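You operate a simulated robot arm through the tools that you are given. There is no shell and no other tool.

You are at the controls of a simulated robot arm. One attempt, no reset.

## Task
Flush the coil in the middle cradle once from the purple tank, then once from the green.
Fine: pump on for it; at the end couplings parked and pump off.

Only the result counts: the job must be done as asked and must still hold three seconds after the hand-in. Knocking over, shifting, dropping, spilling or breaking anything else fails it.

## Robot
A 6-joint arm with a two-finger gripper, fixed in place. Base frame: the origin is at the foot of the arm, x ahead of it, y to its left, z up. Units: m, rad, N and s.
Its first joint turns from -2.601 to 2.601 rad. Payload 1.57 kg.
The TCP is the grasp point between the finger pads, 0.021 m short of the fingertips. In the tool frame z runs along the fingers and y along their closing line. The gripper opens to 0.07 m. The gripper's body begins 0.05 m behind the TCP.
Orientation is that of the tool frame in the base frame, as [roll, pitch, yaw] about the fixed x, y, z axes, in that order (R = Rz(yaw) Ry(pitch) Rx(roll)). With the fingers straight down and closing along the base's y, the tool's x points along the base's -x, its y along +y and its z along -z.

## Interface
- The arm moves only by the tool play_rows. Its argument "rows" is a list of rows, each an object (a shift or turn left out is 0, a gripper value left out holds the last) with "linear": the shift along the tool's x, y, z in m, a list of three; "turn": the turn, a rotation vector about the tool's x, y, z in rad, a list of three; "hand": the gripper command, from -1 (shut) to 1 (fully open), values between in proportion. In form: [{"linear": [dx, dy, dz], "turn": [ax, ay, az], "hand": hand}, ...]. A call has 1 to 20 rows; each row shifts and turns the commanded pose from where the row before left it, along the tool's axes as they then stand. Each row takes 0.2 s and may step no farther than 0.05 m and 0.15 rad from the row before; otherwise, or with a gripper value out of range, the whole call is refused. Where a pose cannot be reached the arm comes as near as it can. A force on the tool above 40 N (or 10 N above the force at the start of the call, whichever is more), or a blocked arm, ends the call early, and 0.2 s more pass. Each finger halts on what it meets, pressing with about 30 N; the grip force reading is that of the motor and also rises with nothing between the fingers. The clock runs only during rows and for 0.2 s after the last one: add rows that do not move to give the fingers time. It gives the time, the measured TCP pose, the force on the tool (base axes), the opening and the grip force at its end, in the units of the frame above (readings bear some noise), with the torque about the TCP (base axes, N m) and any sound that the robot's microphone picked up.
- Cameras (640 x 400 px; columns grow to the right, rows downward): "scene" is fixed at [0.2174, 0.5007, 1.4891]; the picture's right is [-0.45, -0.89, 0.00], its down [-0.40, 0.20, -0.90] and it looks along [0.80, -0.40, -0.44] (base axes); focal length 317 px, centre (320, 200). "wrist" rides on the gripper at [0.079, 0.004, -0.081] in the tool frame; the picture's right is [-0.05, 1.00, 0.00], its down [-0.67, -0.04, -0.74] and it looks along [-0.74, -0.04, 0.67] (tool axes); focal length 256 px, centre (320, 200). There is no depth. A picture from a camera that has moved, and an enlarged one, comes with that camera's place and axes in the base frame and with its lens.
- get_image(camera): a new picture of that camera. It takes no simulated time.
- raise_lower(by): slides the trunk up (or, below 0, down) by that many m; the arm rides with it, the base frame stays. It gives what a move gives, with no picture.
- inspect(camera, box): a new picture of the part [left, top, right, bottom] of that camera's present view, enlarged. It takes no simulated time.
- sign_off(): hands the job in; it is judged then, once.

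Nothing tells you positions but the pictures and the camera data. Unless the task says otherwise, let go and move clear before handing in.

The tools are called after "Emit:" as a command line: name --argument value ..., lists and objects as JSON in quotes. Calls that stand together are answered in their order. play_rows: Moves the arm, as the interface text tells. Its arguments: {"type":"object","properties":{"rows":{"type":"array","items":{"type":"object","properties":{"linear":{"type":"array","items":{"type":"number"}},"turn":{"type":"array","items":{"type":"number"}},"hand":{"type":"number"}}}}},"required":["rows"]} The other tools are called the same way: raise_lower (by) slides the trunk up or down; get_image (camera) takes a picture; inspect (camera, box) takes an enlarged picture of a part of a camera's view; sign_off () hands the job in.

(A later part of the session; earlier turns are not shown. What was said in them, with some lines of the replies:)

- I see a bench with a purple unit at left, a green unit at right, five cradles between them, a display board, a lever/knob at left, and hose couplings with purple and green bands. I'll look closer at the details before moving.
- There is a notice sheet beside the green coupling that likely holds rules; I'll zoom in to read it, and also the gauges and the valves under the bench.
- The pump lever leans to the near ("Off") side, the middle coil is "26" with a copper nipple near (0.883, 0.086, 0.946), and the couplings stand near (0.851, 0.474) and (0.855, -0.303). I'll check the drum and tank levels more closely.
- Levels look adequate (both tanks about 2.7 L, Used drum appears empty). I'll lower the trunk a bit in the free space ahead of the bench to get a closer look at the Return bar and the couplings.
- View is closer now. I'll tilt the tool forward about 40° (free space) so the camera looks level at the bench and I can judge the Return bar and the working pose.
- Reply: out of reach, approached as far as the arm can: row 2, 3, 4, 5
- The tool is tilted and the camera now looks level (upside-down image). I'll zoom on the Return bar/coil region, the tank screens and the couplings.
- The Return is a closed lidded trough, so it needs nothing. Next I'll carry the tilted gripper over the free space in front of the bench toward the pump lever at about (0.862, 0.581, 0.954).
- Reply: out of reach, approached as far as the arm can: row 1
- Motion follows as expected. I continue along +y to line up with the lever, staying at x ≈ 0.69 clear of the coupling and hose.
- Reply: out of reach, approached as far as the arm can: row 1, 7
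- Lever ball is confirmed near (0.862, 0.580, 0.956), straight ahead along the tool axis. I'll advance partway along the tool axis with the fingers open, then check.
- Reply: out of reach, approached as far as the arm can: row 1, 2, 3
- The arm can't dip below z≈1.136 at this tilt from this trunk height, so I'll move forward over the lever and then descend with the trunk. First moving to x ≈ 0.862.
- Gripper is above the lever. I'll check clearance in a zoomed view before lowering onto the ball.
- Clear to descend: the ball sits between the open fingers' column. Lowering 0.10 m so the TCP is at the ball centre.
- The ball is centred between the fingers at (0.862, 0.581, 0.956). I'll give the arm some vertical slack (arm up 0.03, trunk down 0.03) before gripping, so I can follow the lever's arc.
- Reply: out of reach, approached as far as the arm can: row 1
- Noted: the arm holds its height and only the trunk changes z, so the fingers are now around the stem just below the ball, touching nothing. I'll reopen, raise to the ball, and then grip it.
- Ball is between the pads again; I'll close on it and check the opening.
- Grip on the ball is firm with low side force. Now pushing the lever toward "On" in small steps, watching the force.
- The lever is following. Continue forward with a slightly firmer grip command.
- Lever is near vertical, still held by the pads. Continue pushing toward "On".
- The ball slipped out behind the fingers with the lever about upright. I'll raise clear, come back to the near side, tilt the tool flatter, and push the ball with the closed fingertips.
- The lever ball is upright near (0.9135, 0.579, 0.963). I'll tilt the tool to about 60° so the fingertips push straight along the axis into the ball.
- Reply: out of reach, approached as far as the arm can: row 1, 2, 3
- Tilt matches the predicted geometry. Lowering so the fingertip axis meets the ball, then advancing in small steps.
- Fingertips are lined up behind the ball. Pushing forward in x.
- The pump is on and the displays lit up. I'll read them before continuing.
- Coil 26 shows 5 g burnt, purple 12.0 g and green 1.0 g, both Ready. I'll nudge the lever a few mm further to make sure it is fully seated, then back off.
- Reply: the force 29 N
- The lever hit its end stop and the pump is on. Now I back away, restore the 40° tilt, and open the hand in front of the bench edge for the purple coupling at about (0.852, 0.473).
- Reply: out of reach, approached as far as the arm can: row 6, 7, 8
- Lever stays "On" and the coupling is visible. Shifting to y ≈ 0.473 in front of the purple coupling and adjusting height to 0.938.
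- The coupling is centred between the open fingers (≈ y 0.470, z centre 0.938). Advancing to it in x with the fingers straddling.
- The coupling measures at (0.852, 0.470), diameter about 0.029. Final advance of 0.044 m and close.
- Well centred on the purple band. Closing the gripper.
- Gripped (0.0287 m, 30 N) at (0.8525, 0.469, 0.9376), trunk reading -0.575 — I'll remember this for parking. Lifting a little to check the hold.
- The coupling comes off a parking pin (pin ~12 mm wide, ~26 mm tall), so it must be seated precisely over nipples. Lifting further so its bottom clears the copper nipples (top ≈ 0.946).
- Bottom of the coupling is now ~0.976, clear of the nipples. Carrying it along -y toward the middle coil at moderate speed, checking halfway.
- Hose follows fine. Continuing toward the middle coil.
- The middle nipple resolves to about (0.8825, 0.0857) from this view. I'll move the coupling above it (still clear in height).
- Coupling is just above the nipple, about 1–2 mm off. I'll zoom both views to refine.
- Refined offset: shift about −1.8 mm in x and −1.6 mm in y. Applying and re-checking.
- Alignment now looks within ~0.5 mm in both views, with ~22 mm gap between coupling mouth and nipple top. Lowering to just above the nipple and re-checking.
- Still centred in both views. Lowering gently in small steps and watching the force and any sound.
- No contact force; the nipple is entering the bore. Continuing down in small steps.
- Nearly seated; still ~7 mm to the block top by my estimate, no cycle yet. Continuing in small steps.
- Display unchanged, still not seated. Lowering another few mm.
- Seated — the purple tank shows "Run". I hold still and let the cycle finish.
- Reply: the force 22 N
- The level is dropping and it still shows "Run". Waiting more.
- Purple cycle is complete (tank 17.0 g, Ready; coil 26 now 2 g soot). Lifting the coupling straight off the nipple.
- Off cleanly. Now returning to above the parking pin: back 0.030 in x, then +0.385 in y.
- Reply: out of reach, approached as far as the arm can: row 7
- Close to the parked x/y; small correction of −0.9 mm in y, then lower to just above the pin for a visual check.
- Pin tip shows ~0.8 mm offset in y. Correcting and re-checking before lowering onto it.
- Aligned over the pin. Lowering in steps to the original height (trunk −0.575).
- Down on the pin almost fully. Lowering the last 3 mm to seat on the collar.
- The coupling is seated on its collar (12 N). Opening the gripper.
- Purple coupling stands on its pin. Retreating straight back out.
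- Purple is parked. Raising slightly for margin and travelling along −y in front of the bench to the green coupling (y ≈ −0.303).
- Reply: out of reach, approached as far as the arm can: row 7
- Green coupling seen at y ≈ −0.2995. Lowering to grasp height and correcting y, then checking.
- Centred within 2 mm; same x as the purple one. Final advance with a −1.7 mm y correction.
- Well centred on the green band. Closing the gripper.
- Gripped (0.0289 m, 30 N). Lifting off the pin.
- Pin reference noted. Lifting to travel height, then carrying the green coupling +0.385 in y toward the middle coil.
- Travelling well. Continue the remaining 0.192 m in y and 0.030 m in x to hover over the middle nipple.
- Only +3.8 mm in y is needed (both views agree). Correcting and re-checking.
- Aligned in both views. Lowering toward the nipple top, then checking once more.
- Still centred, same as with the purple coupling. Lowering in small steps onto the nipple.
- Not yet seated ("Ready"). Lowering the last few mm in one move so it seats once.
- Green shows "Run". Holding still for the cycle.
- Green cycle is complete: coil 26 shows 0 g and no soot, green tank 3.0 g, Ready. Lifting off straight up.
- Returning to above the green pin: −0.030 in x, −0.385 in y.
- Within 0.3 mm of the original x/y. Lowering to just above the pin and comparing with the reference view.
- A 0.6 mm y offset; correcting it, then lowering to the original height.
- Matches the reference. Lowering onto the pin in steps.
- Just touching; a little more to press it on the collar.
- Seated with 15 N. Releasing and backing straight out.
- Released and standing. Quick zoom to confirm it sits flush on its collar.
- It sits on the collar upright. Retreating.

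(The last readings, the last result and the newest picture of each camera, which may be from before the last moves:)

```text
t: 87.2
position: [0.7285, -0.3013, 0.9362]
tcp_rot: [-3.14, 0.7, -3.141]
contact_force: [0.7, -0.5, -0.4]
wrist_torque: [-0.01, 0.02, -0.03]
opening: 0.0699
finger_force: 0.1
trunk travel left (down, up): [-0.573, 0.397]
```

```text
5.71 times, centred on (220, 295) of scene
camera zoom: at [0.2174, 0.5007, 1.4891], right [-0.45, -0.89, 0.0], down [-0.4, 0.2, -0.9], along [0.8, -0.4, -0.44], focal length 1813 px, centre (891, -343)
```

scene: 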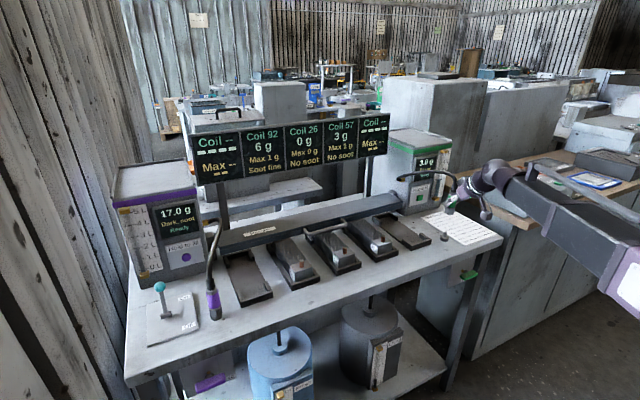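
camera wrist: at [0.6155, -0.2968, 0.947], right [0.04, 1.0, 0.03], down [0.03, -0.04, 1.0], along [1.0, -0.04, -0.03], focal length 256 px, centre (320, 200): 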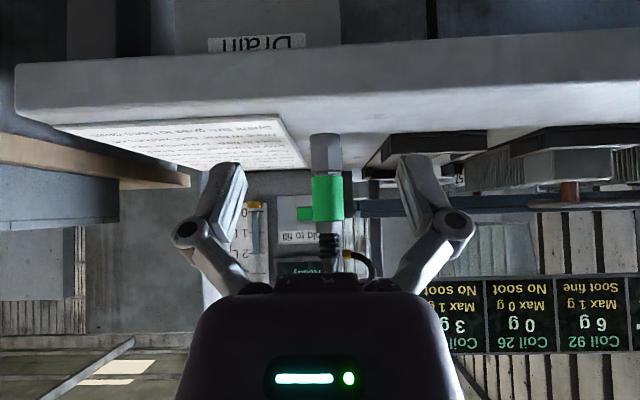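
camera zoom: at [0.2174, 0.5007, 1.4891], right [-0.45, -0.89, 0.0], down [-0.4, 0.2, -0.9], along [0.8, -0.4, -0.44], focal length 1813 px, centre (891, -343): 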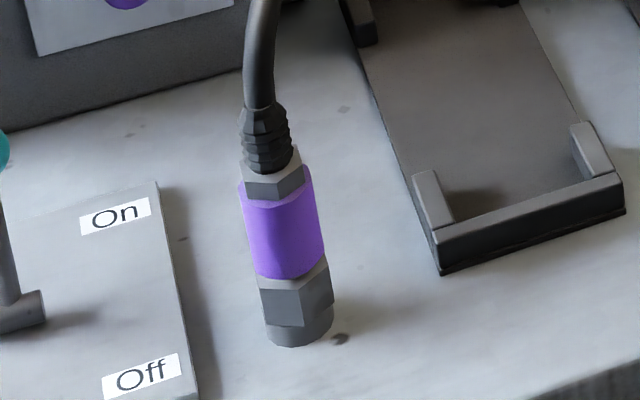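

Both couplings are parked. Now the pump must be switched off: I raise a little and travel back along +y in front of the bench to the lever.

Emit:
raise_lower --by 0.08

Emit:
play_rows --rows '[{"linear": [0, 0.044, 0]}, {"linear": [0, 0.044, 0]}, {"linear": [0, 0.044, 0]}, {"linear": [0, 0.044, 0]}, {"linear": [0, 0.044, 0]}, {"linear": [0, 0.044, 0]}, {"linear": [0, 0.044, 0]}, {"linear": [0, 0.044, 0]}, {"linear": [0, 0.044, 0]}, {"linear": [0, 0.044, 0]}, {"linear": [0, 0.044, 0]}, {"linear": [0, 0.044, 0]}, {"linear": [0, 0.044, 0]}, {"linear": [0, 0.044, 0]}, {"linear": [0, 0.044, 0]}, {"linear": [0, 0.044, 0]}, {"linear": [0, 0.044, 0]}, {"linear": [0, 0.044, 0]}, {"linear": [0, 0.044, 0]}, {"linear": [0, 0.044, 0]}]'

Emit:
get_image --camera "wrist"

Emit:
get_image --camera "scene"

```text
t: 88.4
position: [0.7299, -0.3008, 1.0146]
tcp_rot: [-3.141, 0.701, 3.14]
contact_force: [-0.3, 0.0, -0.6]
wrist_torque: [0.0, -0.02, 0.02]
opening: 0.07
finger_force: 0.0
trunk travel left (down, up): [-0.653, 0.317]
```

```text
t: 92.6
position: [0.729, 0.5808, 1.015]
tcp_rot: [3.141, 0.701, 3.14]
contact_force: [0.2, -0.5, -0.5]
wrist_torque: [-0.02, 0.02, -0.05]
opening: 0.0699
finger_force: 0.0
trunk travel left (down, up): [-0.653, 0.317]
```

```text
taken
camera wrist: at [0.6159, 0.5857, 1.0266], right [0.04, 1.0, 0.03], down [0.03, -0.04, 1.0], along [1.0, -0.04, -0.03], focal length 256 px, centre (320, 200)
```

wrist: 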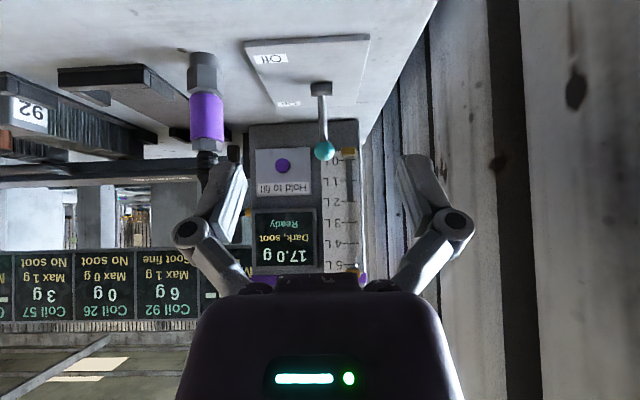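

```text
taken
```

scene: 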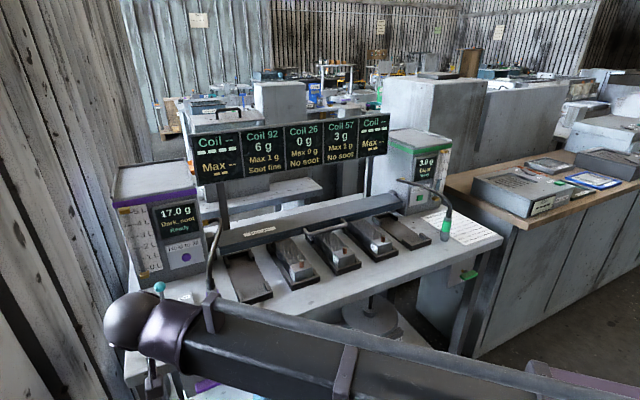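

The lever stands On with the ball near (0.943, 0.581, 0.955). I'll move above it with open fingers and check.

Emit:
play_rows --rows '[{"linear": [-0.0333, 0, 0.0281]}, {"linear": [-0.0333, 0, 0.0281]}, {"linear": [-0.0333, 0, 0.0281]}, {"linear": [-0.0333, 0, 0.0281]}, {"linear": [-0.0325, 0, 0.0274]}, {"linear": [0, 0, 0]}]'

Emit:
get_image --camera "wrist"

```text
t: 94.0
position: [0.9471, 0.5797, 1.0163]
tcp_rot: [-3.141, 0.705, 3.141]
contact_force: [-0.2, -0.1, 0.1]
wrist_torque: [-0.03, 0.01, 0.0]
opening: 0.0699
finger_force: 0.1
trunk travel left (down, up): [-0.653, 0.317]
```

```text
taken
camera wrist: at [0.8344, 0.583, 1.027], right [0.04, 1.0, 0.03], down [0.03, -0.04, 1.0], along [1.0, -0.04, -0.03], focal length 256 px, centre (320, 200)
```

wrist: 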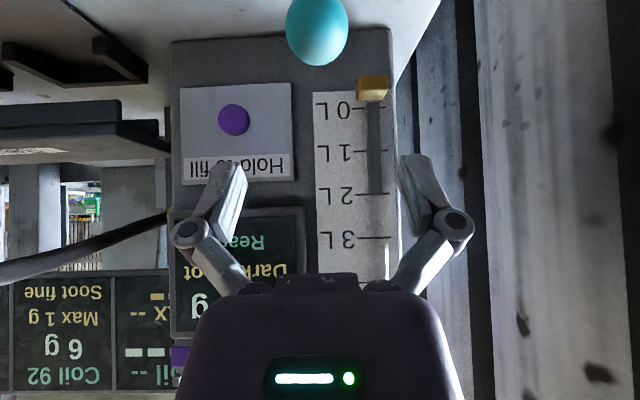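

Ball at about (0.943, 0.580, 0.952), fingers straddling. Lowering to ball height.

Emit:
raise_lower --by -0.057

Emit:
get_image --camera "wrist"

```text
t: 95.0
position: [0.9473, 0.5799, 0.9583]
tcp_rot: [-3.14, 0.704, 3.141]
contact_force: [-0.4, -0.6, 0.4]
wrist_torque: [0.01, 0.03, -0.04]
opening: 0.0698
finger_force: 0.1
trunk travel left (down, up): [-0.596, 0.374]
```

```text
taken
camera wrist: at [0.8342, 0.5831, 0.97], right [0.04, 1.0, 0.03], down [0.03, -0.04, 1.0], along [1.0, -0.04, -0.03], focal length 256 px, centre (320, 200)
```

wrist: 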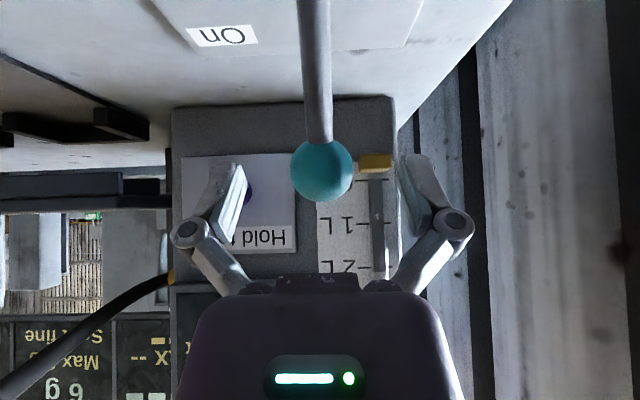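

Ball is at (0.9436, 0.580, 0.954), positioned for pulling. Closing on it.

Emit:
play_rows --rows '[{"hand": -1}, {"hand": -1}, {"hand": -1}, {"hand": -1}]'

Emit:
get_image --camera "wrist"

```text
t: 96.0
position: [0.9471, 0.5798, 0.9593]
tcp_rot: [3.14, 0.703, 3.141]
contact_force: [6.3, 11.5, 15.0]
wrist_torque: [0.05, -0.28, -0.07]
opening: 0.0226
finger_force: 32.5
trunk travel left (down, up): [-0.596, 0.374]
```

```text
taken
camera wrist: at [0.8341, 0.5841, 0.9705], right [0.04, 1.0, 0.04], down [0.02, -0.04, 1.0], along [1.0, -0.04, -0.03], focal length 256 px, centre (320, 200)
```

wrist: 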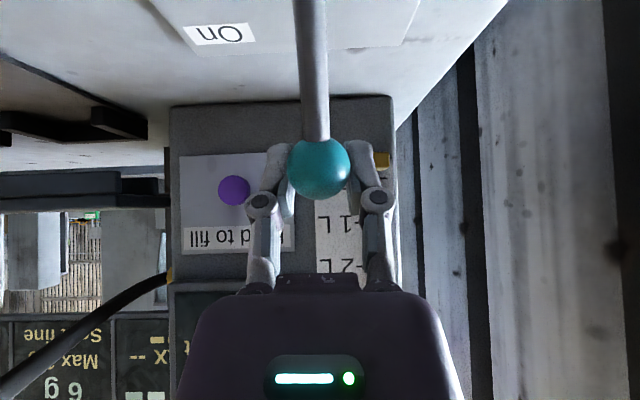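

The grip is on the pads' edge (ball slightly off-centre). Reopening, shifting 4.5 mm back, and regripping.

Emit:
play_rows --rows '[{"hand": 1}, {"hand": 1}, {"linear": [0.0035, 0, -0.0029], "hand": 1}, {"hand": 1}]'

Emit:
play_rows --rows '[{"hand": -1}, {"hand": -1}, {"hand": -1}, {"hand": -1}]'

Emit:
get_image --camera "wrist"

```text
t: 97.0
position: [0.9423, 0.5798, 0.9589]
tcp_rot: [3.14, 0.704, 3.141]
contact_force: [0.2, 0.0, -0.3]
wrist_torque: [-0.03, -0.04, -0.01]
opening: 0.0704
finger_force: 0.1
trunk travel left (down, up): [-0.596, 0.374]
```

```text
t: 98.0
position: [0.9413, 0.5795, 0.9594]
tcp_rot: [3.14, 0.705, 3.141]
contact_force: [0.5, 12.7, 11.1]
wrist_torque: [0.12, 0.29, -0.02]
opening: 0.0244
finger_force: 32.4
trunk travel left (down, up): [-0.596, 0.374]
```

```text
taken
camera wrist: at [0.8284, 0.5841, 0.9705], right [0.04, 1.0, 0.04], down [0.02, -0.04, 1.0], along [1.0, -0.04, -0.03], focal length 256 px, centre (320, 200)
```

wrist: 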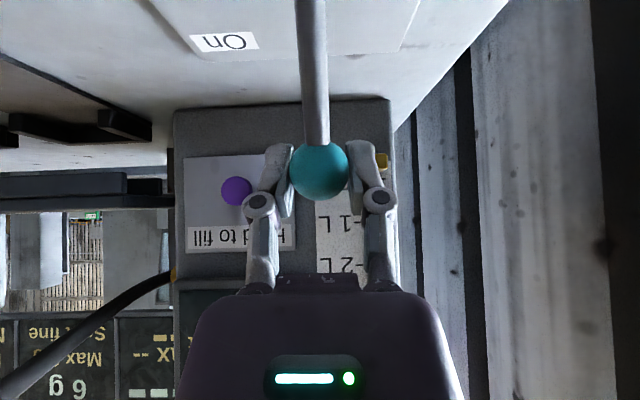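

Firm centred grip (0.0244). Pulling toward Off, following the arc with small alternating arm and trunk steps.

Emit:
play_rows --rows '[{"linear": [0.0054, 0, -0.0045]}]'

Emit:
raise_lower --by 0.004

Emit:
play_rows --rows '[{"linear": [0.0061, 0, -0.0051]}]'

Emit:
get_image --camera "wrist"

```text
t: 98.3
position: [0.9373, 0.5815, 0.9583]
tcp_rot: [3.141, 0.709, -3.139]
contact_force: [18.2, 17.5, 16.1]
wrist_torque: [0.11, -0.52, -0.15]
opening: 0.0247
finger_force: 31.9
trunk travel left (down, up): [-0.596, 0.374]
```

```text
t: 98.9
position: [0.9362, 0.5789, 0.9596]
tcp_rot: [-3.139, 0.7, -3.141]
contact_force: [7.7, 13.5, -12.5]
wrist_torque: [0.07, -0.86, -0.06]
opening: 0.0241
finger_force: 31.9
trunk travel left (down, up): [-0.6, 0.37]
```

```text
t: 99.3
position: [0.9286, 0.5802, 0.9621]
tcp_rot: [-3.142, 0.705, -3.139]
contact_force: [13.3, 17.6, 4.8]
wrist_torque: [-0.04, -0.72, -0.15]
opening: 0.0245
finger_force: 32.4
trunk travel left (down, up): [-0.6, 0.37]
```

```text
taken
camera wrist: at [0.8158, 0.5841, 0.973], right [0.04, 1.0, 0.03], down [0.02, -0.04, 1.0], along [1.0, -0.04, -0.03], focal length 256 px, centre (320, 200)
```

wrist: 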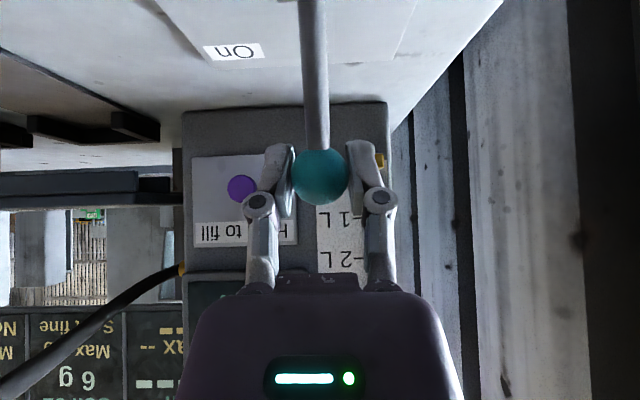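

The lever is following (ball now ≈ x 0.935). Continue the same way.

Emit:
raise_lower --by 0.002

Emit:
play_rows --rows '[{"linear": [0.0061, 0, -0.0051]}]'

Emit:
get_image --camera "wrist"

```text
t: 99.8
position: [0.9298, 0.5797, 0.9623]
tcp_rot: [-3.139, 0.703, -3.139]
contact_force: [9.8, 14.7, -8.2]
wrist_torque: [0.06, -0.9, -0.02]
opening: 0.0244
finger_force: 32.5
trunk travel left (down, up): [-0.602, 0.368]
```

```text
t: 100.2
position: [0.9215, 0.5807, 0.9643]
tcp_rot: [-3.141, 0.706, -3.14]
contact_force: [13.9, 17.5, 4.9]
wrist_torque: [-0.02, -0.75, -0.08]
opening: 0.0243
finger_force: 32.2
trunk travel left (down, up): [-0.602, 0.368]
```

```text
taken
camera wrist: at [0.8078, 0.5841, 0.975], right [0.04, 1.0, 0.03], down [0.02, -0.04, 1.0], along [1.0, -0.04, -0.03], focal length 256 px, centre (320, 200)
```

wrist: 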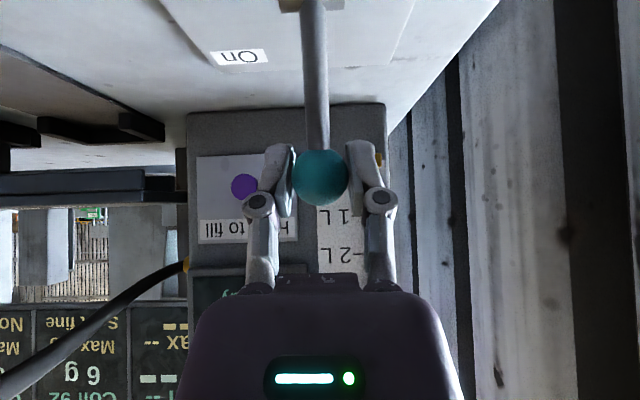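

Following with slight slip. One more step, then I'll regrip.

Emit:
play_rows --rows '[{"linear": [0.0061, 0, -0.0051]}, {"linear": [0, 0, 0]}]'

Emit:
get_image --camera "wrist"

```text
t: 100.8
position: [0.9126, 0.5806, 0.9644]
tcp_rot: [3.14, 0.707, -3.141]
contact_force: [11.8, 17.8, 9.4]
wrist_torque: [0.04, -0.72, 0.02]
opening: 0.0242
finger_force: 32.3
trunk travel left (down, up): [-0.602, 0.368]
```

```text
taken
camera wrist: at [0.7996, 0.584, 0.9754], right [0.04, 1.0, 0.04], down [0.02, -0.04, 1.0], along [1.0, -0.04, -0.03], focal length 256 px, centre (320, 200)
```

wrist: 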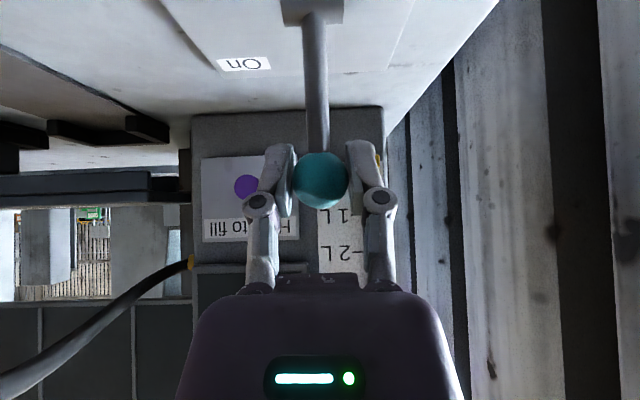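

The screens went dark — the pump is off already. I continue pulling the lever fully to its Off end.

Emit:
play_rows --rows '[{"linear": [0.0061, 0, -0.0051]}, {"linear": [0.0061, 0, -0.0051]}]'

Emit:
get_image --camera "wrist"

```text
t: 101.4
position: [0.8975, 0.5798, 0.9643]
tcp_rot: [3.141, 0.704, -3.14]
contact_force: [12.0, 16.1, 3.7]
wrist_torque: [0.0, -0.86, 0.11]
opening: 0.0245
finger_force: 32.2
trunk travel left (down, up): [-0.602, 0.368]
```

```text
taken
camera wrist: at [0.7834, 0.5841, 0.9747], right [0.04, 1.0, 0.03], down [0.03, -0.04, 1.0], along [1.0, -0.04, -0.03], focal length 256 px, centre (320, 200)
```

wrist: 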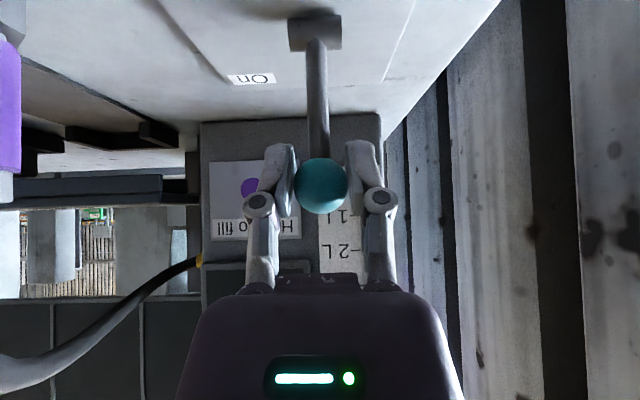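

Lever is about upright. Regripping: open, forward 10 mm, close.

Emit:
play_rows --rows '[{"hand": 1}, {"hand": 1}, {"linear": [-0.0088, 0, 0.0074], "hand": 1}, {"hand": 1}]'

Emit:
get_image --camera "wrist"

```text
t: 102.4
position: [0.9065, 0.5769, 0.9641]
tcp_rot: [-3.141, 0.703, -3.141]
contact_force: [0.9, 0.6, -0.5]
wrist_torque: [0.02, 0.0, 0.01]
opening: 0.0699
finger_force: 0.1
trunk travel left (down, up): [-0.602, 0.368]
```

```text
taken
camera wrist: at [0.7941, 0.5823, 0.9758], right [0.04, 1.0, 0.03], down [0.03, -0.04, 1.0], along [1.0, -0.04, -0.03], focal length 256 px, centre (320, 200)
```

wrist: 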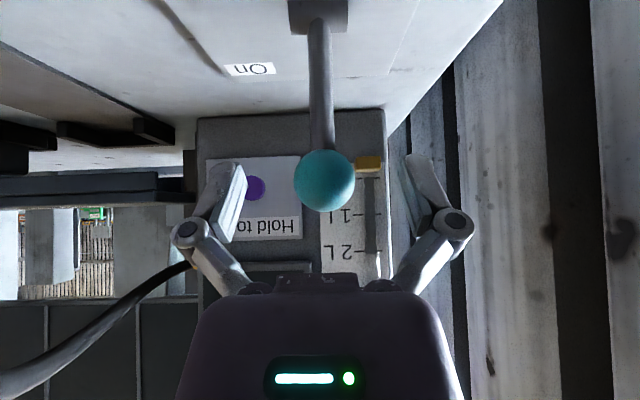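

Centred again on the ball (y off by ~1.5 mm). Adjusting, closing and continuing the pull.

Emit:
play_rows --rows '[{"linear": [0, 0.0016, 0], "hand": 1}, {"hand": -1}, {"hand": -1}, {"hand": -1}, {"hand": -1}, {"linear": [0.0061, 0, -0.0051]}, {"linear": [0.0061, 0, -0.0051]}]'

Emit:
get_image --camera "wrist"

```text
t: 104.0
position: [0.8918, 0.5797, 0.9634]
tcp_rot: [3.141, 0.704, 3.141]
contact_force: [13.1, 5.0, -2.0]
wrist_torque: [0.01, -0.87, -0.05]
opening: 0.0244
finger_force: 31.6
trunk travel left (down, up): [-0.602, 0.368]
```

```text
taken
camera wrist: at [0.7803, 0.5843, 0.9746], right [0.04, 1.0, 0.03], down [0.03, -0.04, 1.0], along [1.0, -0.04, -0.03], focal length 256 px, centre (320, 200)
```

wrist: 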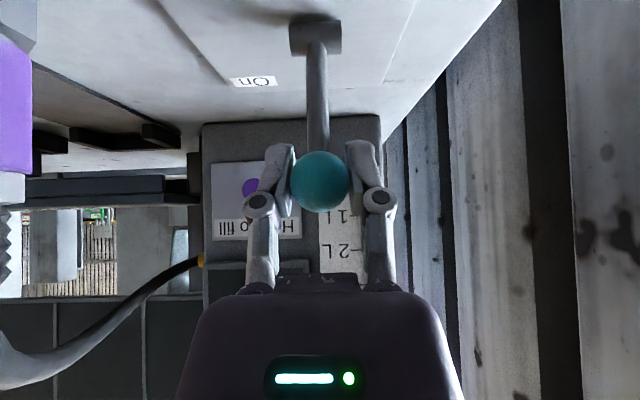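

Following well. Continue toward the Off end.

Emit:
play_rows --rows '[{"linear": [0.0061, 0, -0.0051]}, {"linear": [0.0061, 0, -0.0051]}]'

Emit:
raise_lower --by -0.004

Emit:
play_rows --rows '[{"linear": [0.0061, 0, -0.0051]}]'

Emit:
get_image --camera "wrist"

```text
t: 104.6
position: [0.8781, 0.5799, 0.962]
tcp_rot: [-3.141, 0.7, 3.141]
contact_force: [15.4, 2.5, -12.7]
wrist_torque: [0.02, -0.76, -0.06]
opening: 0.0247
finger_force: 31.9
trunk travel left (down, up): [-0.602, 0.368]
```

```text
t: 105.1
position: [0.8743, 0.5799, 0.9609]
tcp_rot: [3.14, 0.704, -3.14]
contact_force: [9.9, 4.3, 7.0]
wrist_torque: [-0.01, -0.85, -0.03]
opening: 0.0242
finger_force: 32.4
trunk travel left (down, up): [-0.598, 0.372]
```

```text
t: 105.5
position: [0.87, 0.5802, 0.9587]
tcp_rot: [-3.14, 0.702, -3.141]
contact_force: [14.4, 5.6, -5.9]
wrist_torque: [0.0, -0.88, 0.02]
opening: 0.0244
finger_force: 32.3
trunk travel left (down, up): [-0.598, 0.372]
```

```text
taken
camera wrist: at [0.7568, 0.5843, 0.9701], right [0.04, 1.0, 0.03], down [0.03, -0.03, 1.0], along [1.0, -0.04, -0.03], focal length 256 px, centre (320, 200)
```

wrist: 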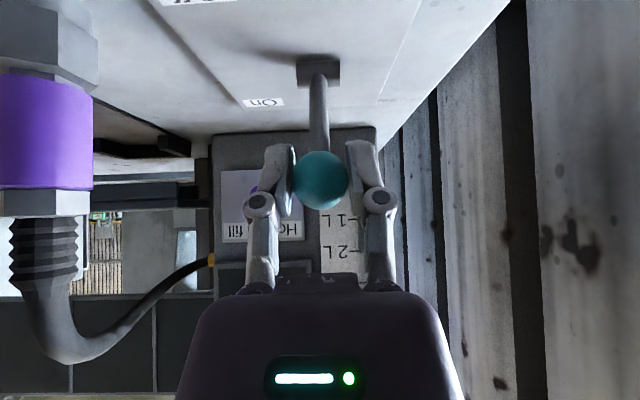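

Ball at x ≈ 0.876; the Off end is at ≈ 0.862. A couple more steps until the stop is felt.

Emit:
raise_lower --by -0.003

Emit:
play_rows --rows '[{"linear": [0.0061, 0, -0.0051]}, {"linear": [0.0061, 0, -0.0051]}]'

Emit:
get_image --camera "wrist"

```text
t: 106.0
position: [0.8687, 0.5792, 0.9578]
tcp_rot: [-3.142, 0.704, -3.141]
contact_force: [8.0, 6.0, 6.5]
wrist_torque: [-0.01, -0.84, 0.02]
opening: 0.0243
finger_force: 31.5
trunk travel left (down, up): [-0.595, 0.375]
```

```text
t: 106.7
position: [0.8562, 0.5792, 0.9553]
tcp_rot: [-3.14, 0.701, 3.141]
contact_force: [30.0, 3.2, -4.0]
wrist_torque: [-0.05, -0.06, 0.02]
opening: 0.0249
finger_force: 32.4
trunk travel left (down, up): [-0.595, 0.375]
```

```text
taken
camera wrist: at [0.7435, 0.5844, 0.9663], right [0.04, 1.0, 0.03], down [0.03, -0.03, 1.0], along [1.0, -0.04, -0.03], focal length 256 px, centre (320, 200)
```

wrist: 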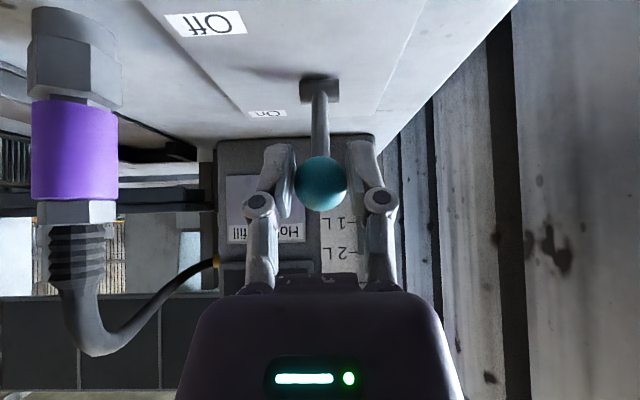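

End stop felt (30 N) — the lever is fully Off. Opening and rising clear.

Emit:
play_rows --rows '[{"hand": 1}, {"hand": 1}, {"hand": 1}]'

Emit:
raise_lower --by 0.08

Emit:
play_rows --rows '[{"linear": [0.0306, 0, -0.0258]}, {"linear": [0.0306, 0, -0.0258]}, {"linear": [0.0306, 0, -0.0258]}]'

Emit:
get_image --camera "wrist"

Emit:
get_image --camera "scene"

```text
t: 107.5
position: [0.8521, 0.5795, 0.9568]
tcp_rot: [3.141, 0.703, -3.141]
contact_force: [-0.2, -0.1, -0.5]
wrist_torque: [0.01, -0.04, -0.01]
opening: 0.0701
finger_force: 0.0
trunk travel left (down, up): [-0.595, 0.375]
```

```text
t: 108.6
position: [0.8532, 0.58, 1.0386]
tcp_rot: [-3.14, 0.704, -3.141]
contact_force: [-0.7, 0.5, 0.4]
wrist_torque: [0.0, 0.0, 0.0]
opening: 0.0701
finger_force: 0.0
trunk travel left (down, up): [-0.675, 0.295]
```

```text
t: 109.4
position: [0.73, 0.5801, 1.0387]
tcp_rot: [-3.141, 0.706, -3.141]
contact_force: [0.3, -0.3, -0.2]
wrist_torque: [-0.01, -0.01, 0.0]
opening: 0.07
finger_force: 0.1
trunk travel left (down, up): [-0.675, 0.295]
```

```text
taken
camera wrist: at [0.6179, 0.5847, 1.0492], right [0.04, 1.0, 0.03], down [0.03, -0.04, 1.0], along [1.0, -0.04, -0.03], focal length 256 px, centre (320, 200)
```

wrist: 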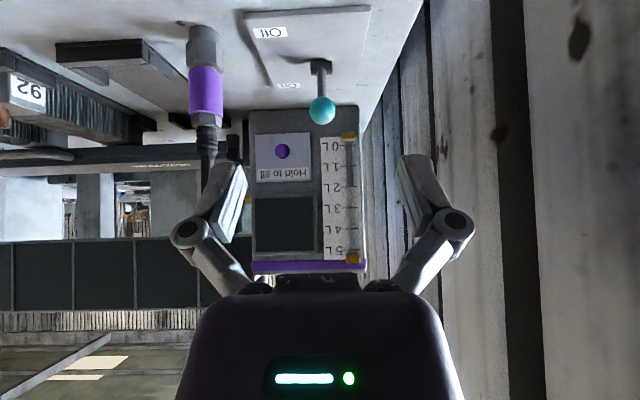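

```text
taken
```

scene: 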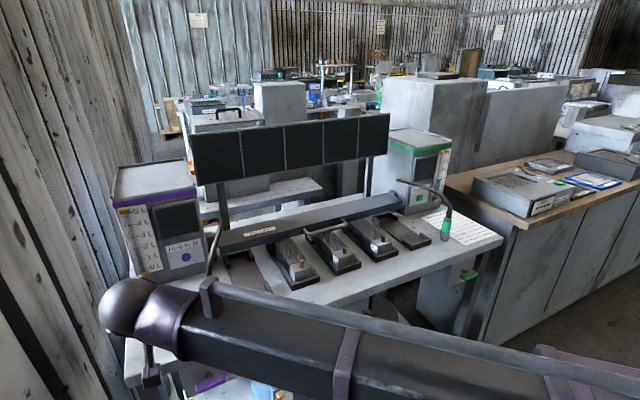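

Pump is off and all screens are dark. I'll move the arm clear (up and toward the centre) to verify the final state.

Emit:
raise_lower --by 0.15

Emit:
play_rows --rows '[{"linear": [0, -0.045, 0]}, {"linear": [0, -0.045, 0]}, {"linear": [0, -0.045, 0]}, {"linear": [0, -0.045, 0]}, {"linear": [0, -0.045, 0]}, {"linear": [0, -0.045, 0]}, {"linear": [0, -0.045, 0]}, {"linear": [0, -0.045, 0]}, {"linear": [0, -0.045, 0]}, {"linear": [0, -0.045, 0]}, {"linear": [0, -0.045, 0]}, {"linear": [0, -0.045, 0]}]'

Emit:
get_image --camera "scene"

Emit:
inspect --camera "scene" --box '[130, 250, 250, 340]'

Emit:
inspect --camera "scene" --box '[395, 180, 491, 250]'

Emit:
inspect --camera "scene" --box '[210, 180, 370, 310]'

Emit:
inspect --camera "scene" --box '[240, 310, 410, 400]'

```text
t: 111.2
position: [0.7308, 0.5804, 1.1874]
tcp_rot: [3.142, 0.705, -3.14]
contact_force: [0.2, 0.4, 1.0]
wrist_torque: [0.03, -0.01, 0.01]
opening: 0.0696
finger_force: 0.0
trunk travel left (down, up): [-0.825, 0.145]
```

```text
t: 113.8
position: [0.7321, 0.0399, 1.1875]
tcp_rot: [-3.141, 0.706, 3.141]
contact_force: [-0.3, -0.5, -0.1]
wrist_torque: [-0.02, -0.03, 0.0]
opening: 0.07
finger_force: 0.1
trunk travel left (down, up): [-0.825, 0.145]
```

```text
taken
```

scene: 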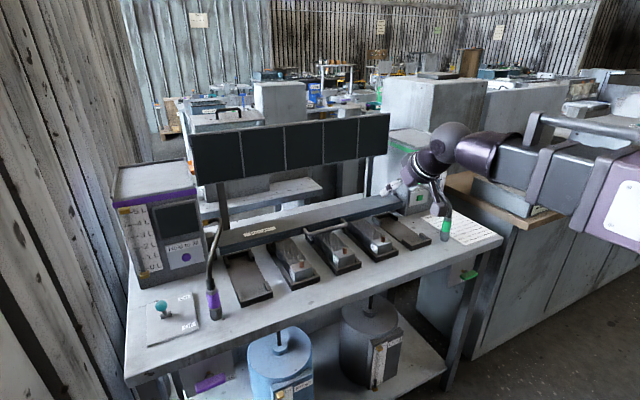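

```text
4.44 times, centred on (190, 295) of scene
camera zoom: at [0.2174, 0.5007, 1.4891], right [-0.45, -0.89, 0.0], down [-0.4, 0.2, -0.9], along [0.8, -0.4, -0.44], focal length 1410 px, centre (898, -222)
```

zoom: 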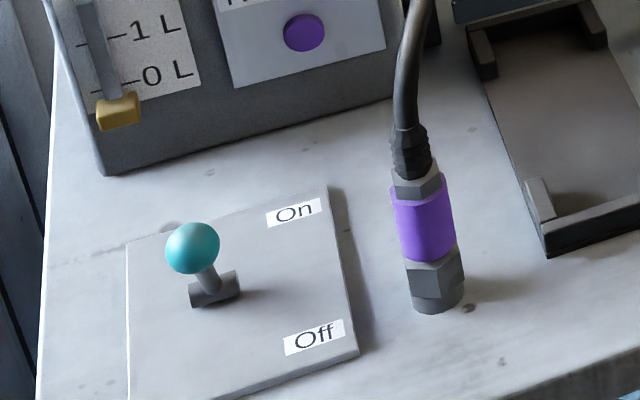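

```text
5.71 times, centred on (443, 215) of scene
camera zoom: at [0.2174, 0.5007, 1.4891], right [-0.45, -0.89, 0.0], down [-0.4, 0.2, -0.9], along [0.8, -0.4, -0.44], focal length 1813 px, centre (-383, 114)
```

zoom: 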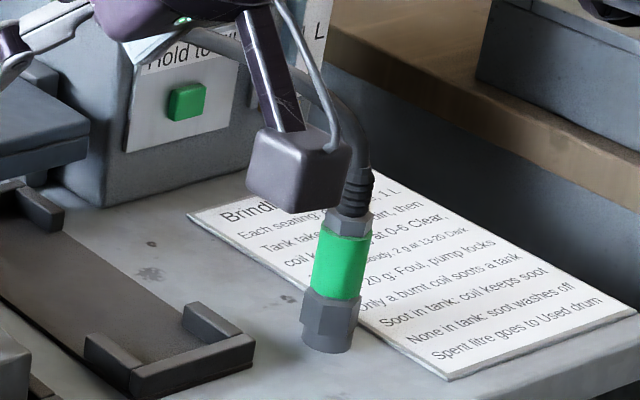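

```text
3.08 times, centred on (290, 245) of scene
camera zoom: at [0.2174, 0.5007, 1.4891], right [-0.45, -0.89, 0.0], down [-0.4, 0.2, -0.9], along [0.8, -0.4, -0.44], focal length 976 px, centre (412, 62)
```

zoom: 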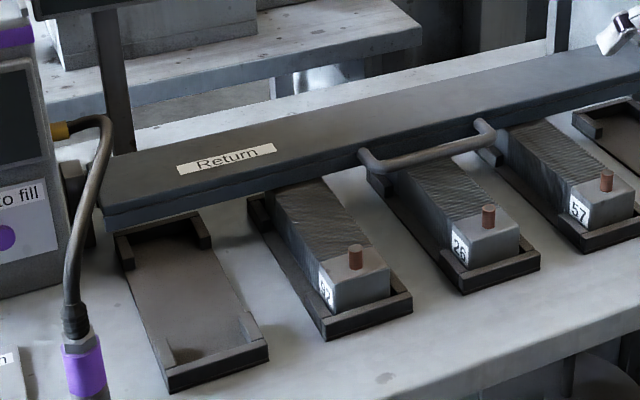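

```text
3.76 times, centred on (325, 355) of scene
camera zoom: at [0.2174, 0.5007, 1.4891], right [-0.45, -0.89, 0.0], down [-0.4, 0.2, -0.9], along [0.8, -0.4, -0.44], focal length 1194 px, centre (301, -384)
```

zoom: 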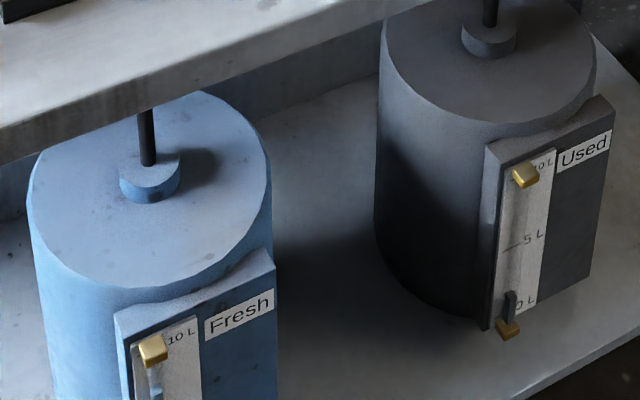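

Both couplings stand on their pins, the lever is fully at Off with the screens dark, and the coils and cradles look unmoved. The Used drum holds about 2 L, as expected from two flushes. The gripper is open and clear, so I'm handing in.

Emit:
sign_off

```text
The job is handed in.
```

The coil in the middle cradle (coil 26) was flushed once from the purple tank, then once from the green. I've handed the job in.

| | Before | After purple | After green |
|---|---|---|---|
| Coil 26 | 5 g, burnt | 2 g, soot | 0 g, no soot flag |
| Purple tank | 12.0 g, Cloudy | 17.0 g, Dark, soot | unchanged |
| Green tank | 1.0 g, Clear | 1.0 g, Clear | 3.0 g, Clear |

- **Coil:** it now meets the limits on its screen, which are 0 g and no soot.
- **Pump:** it ran for both flushes. The lever is now at its Off stop and all the screens are dark.
- **Couplings:** both are back on their parking pins. The green one settled about 1 mm off from where it started, still seated and upright.
- **Purple tank:** it now has soot in it. At 17 g it is close to the 20 g limit where the pump locks.
- **Rest of the bench:** each flush drew about 1 L, and the Used drum shows about 2 L. I saw no spills, and the other coils and cradles looked unmoved.
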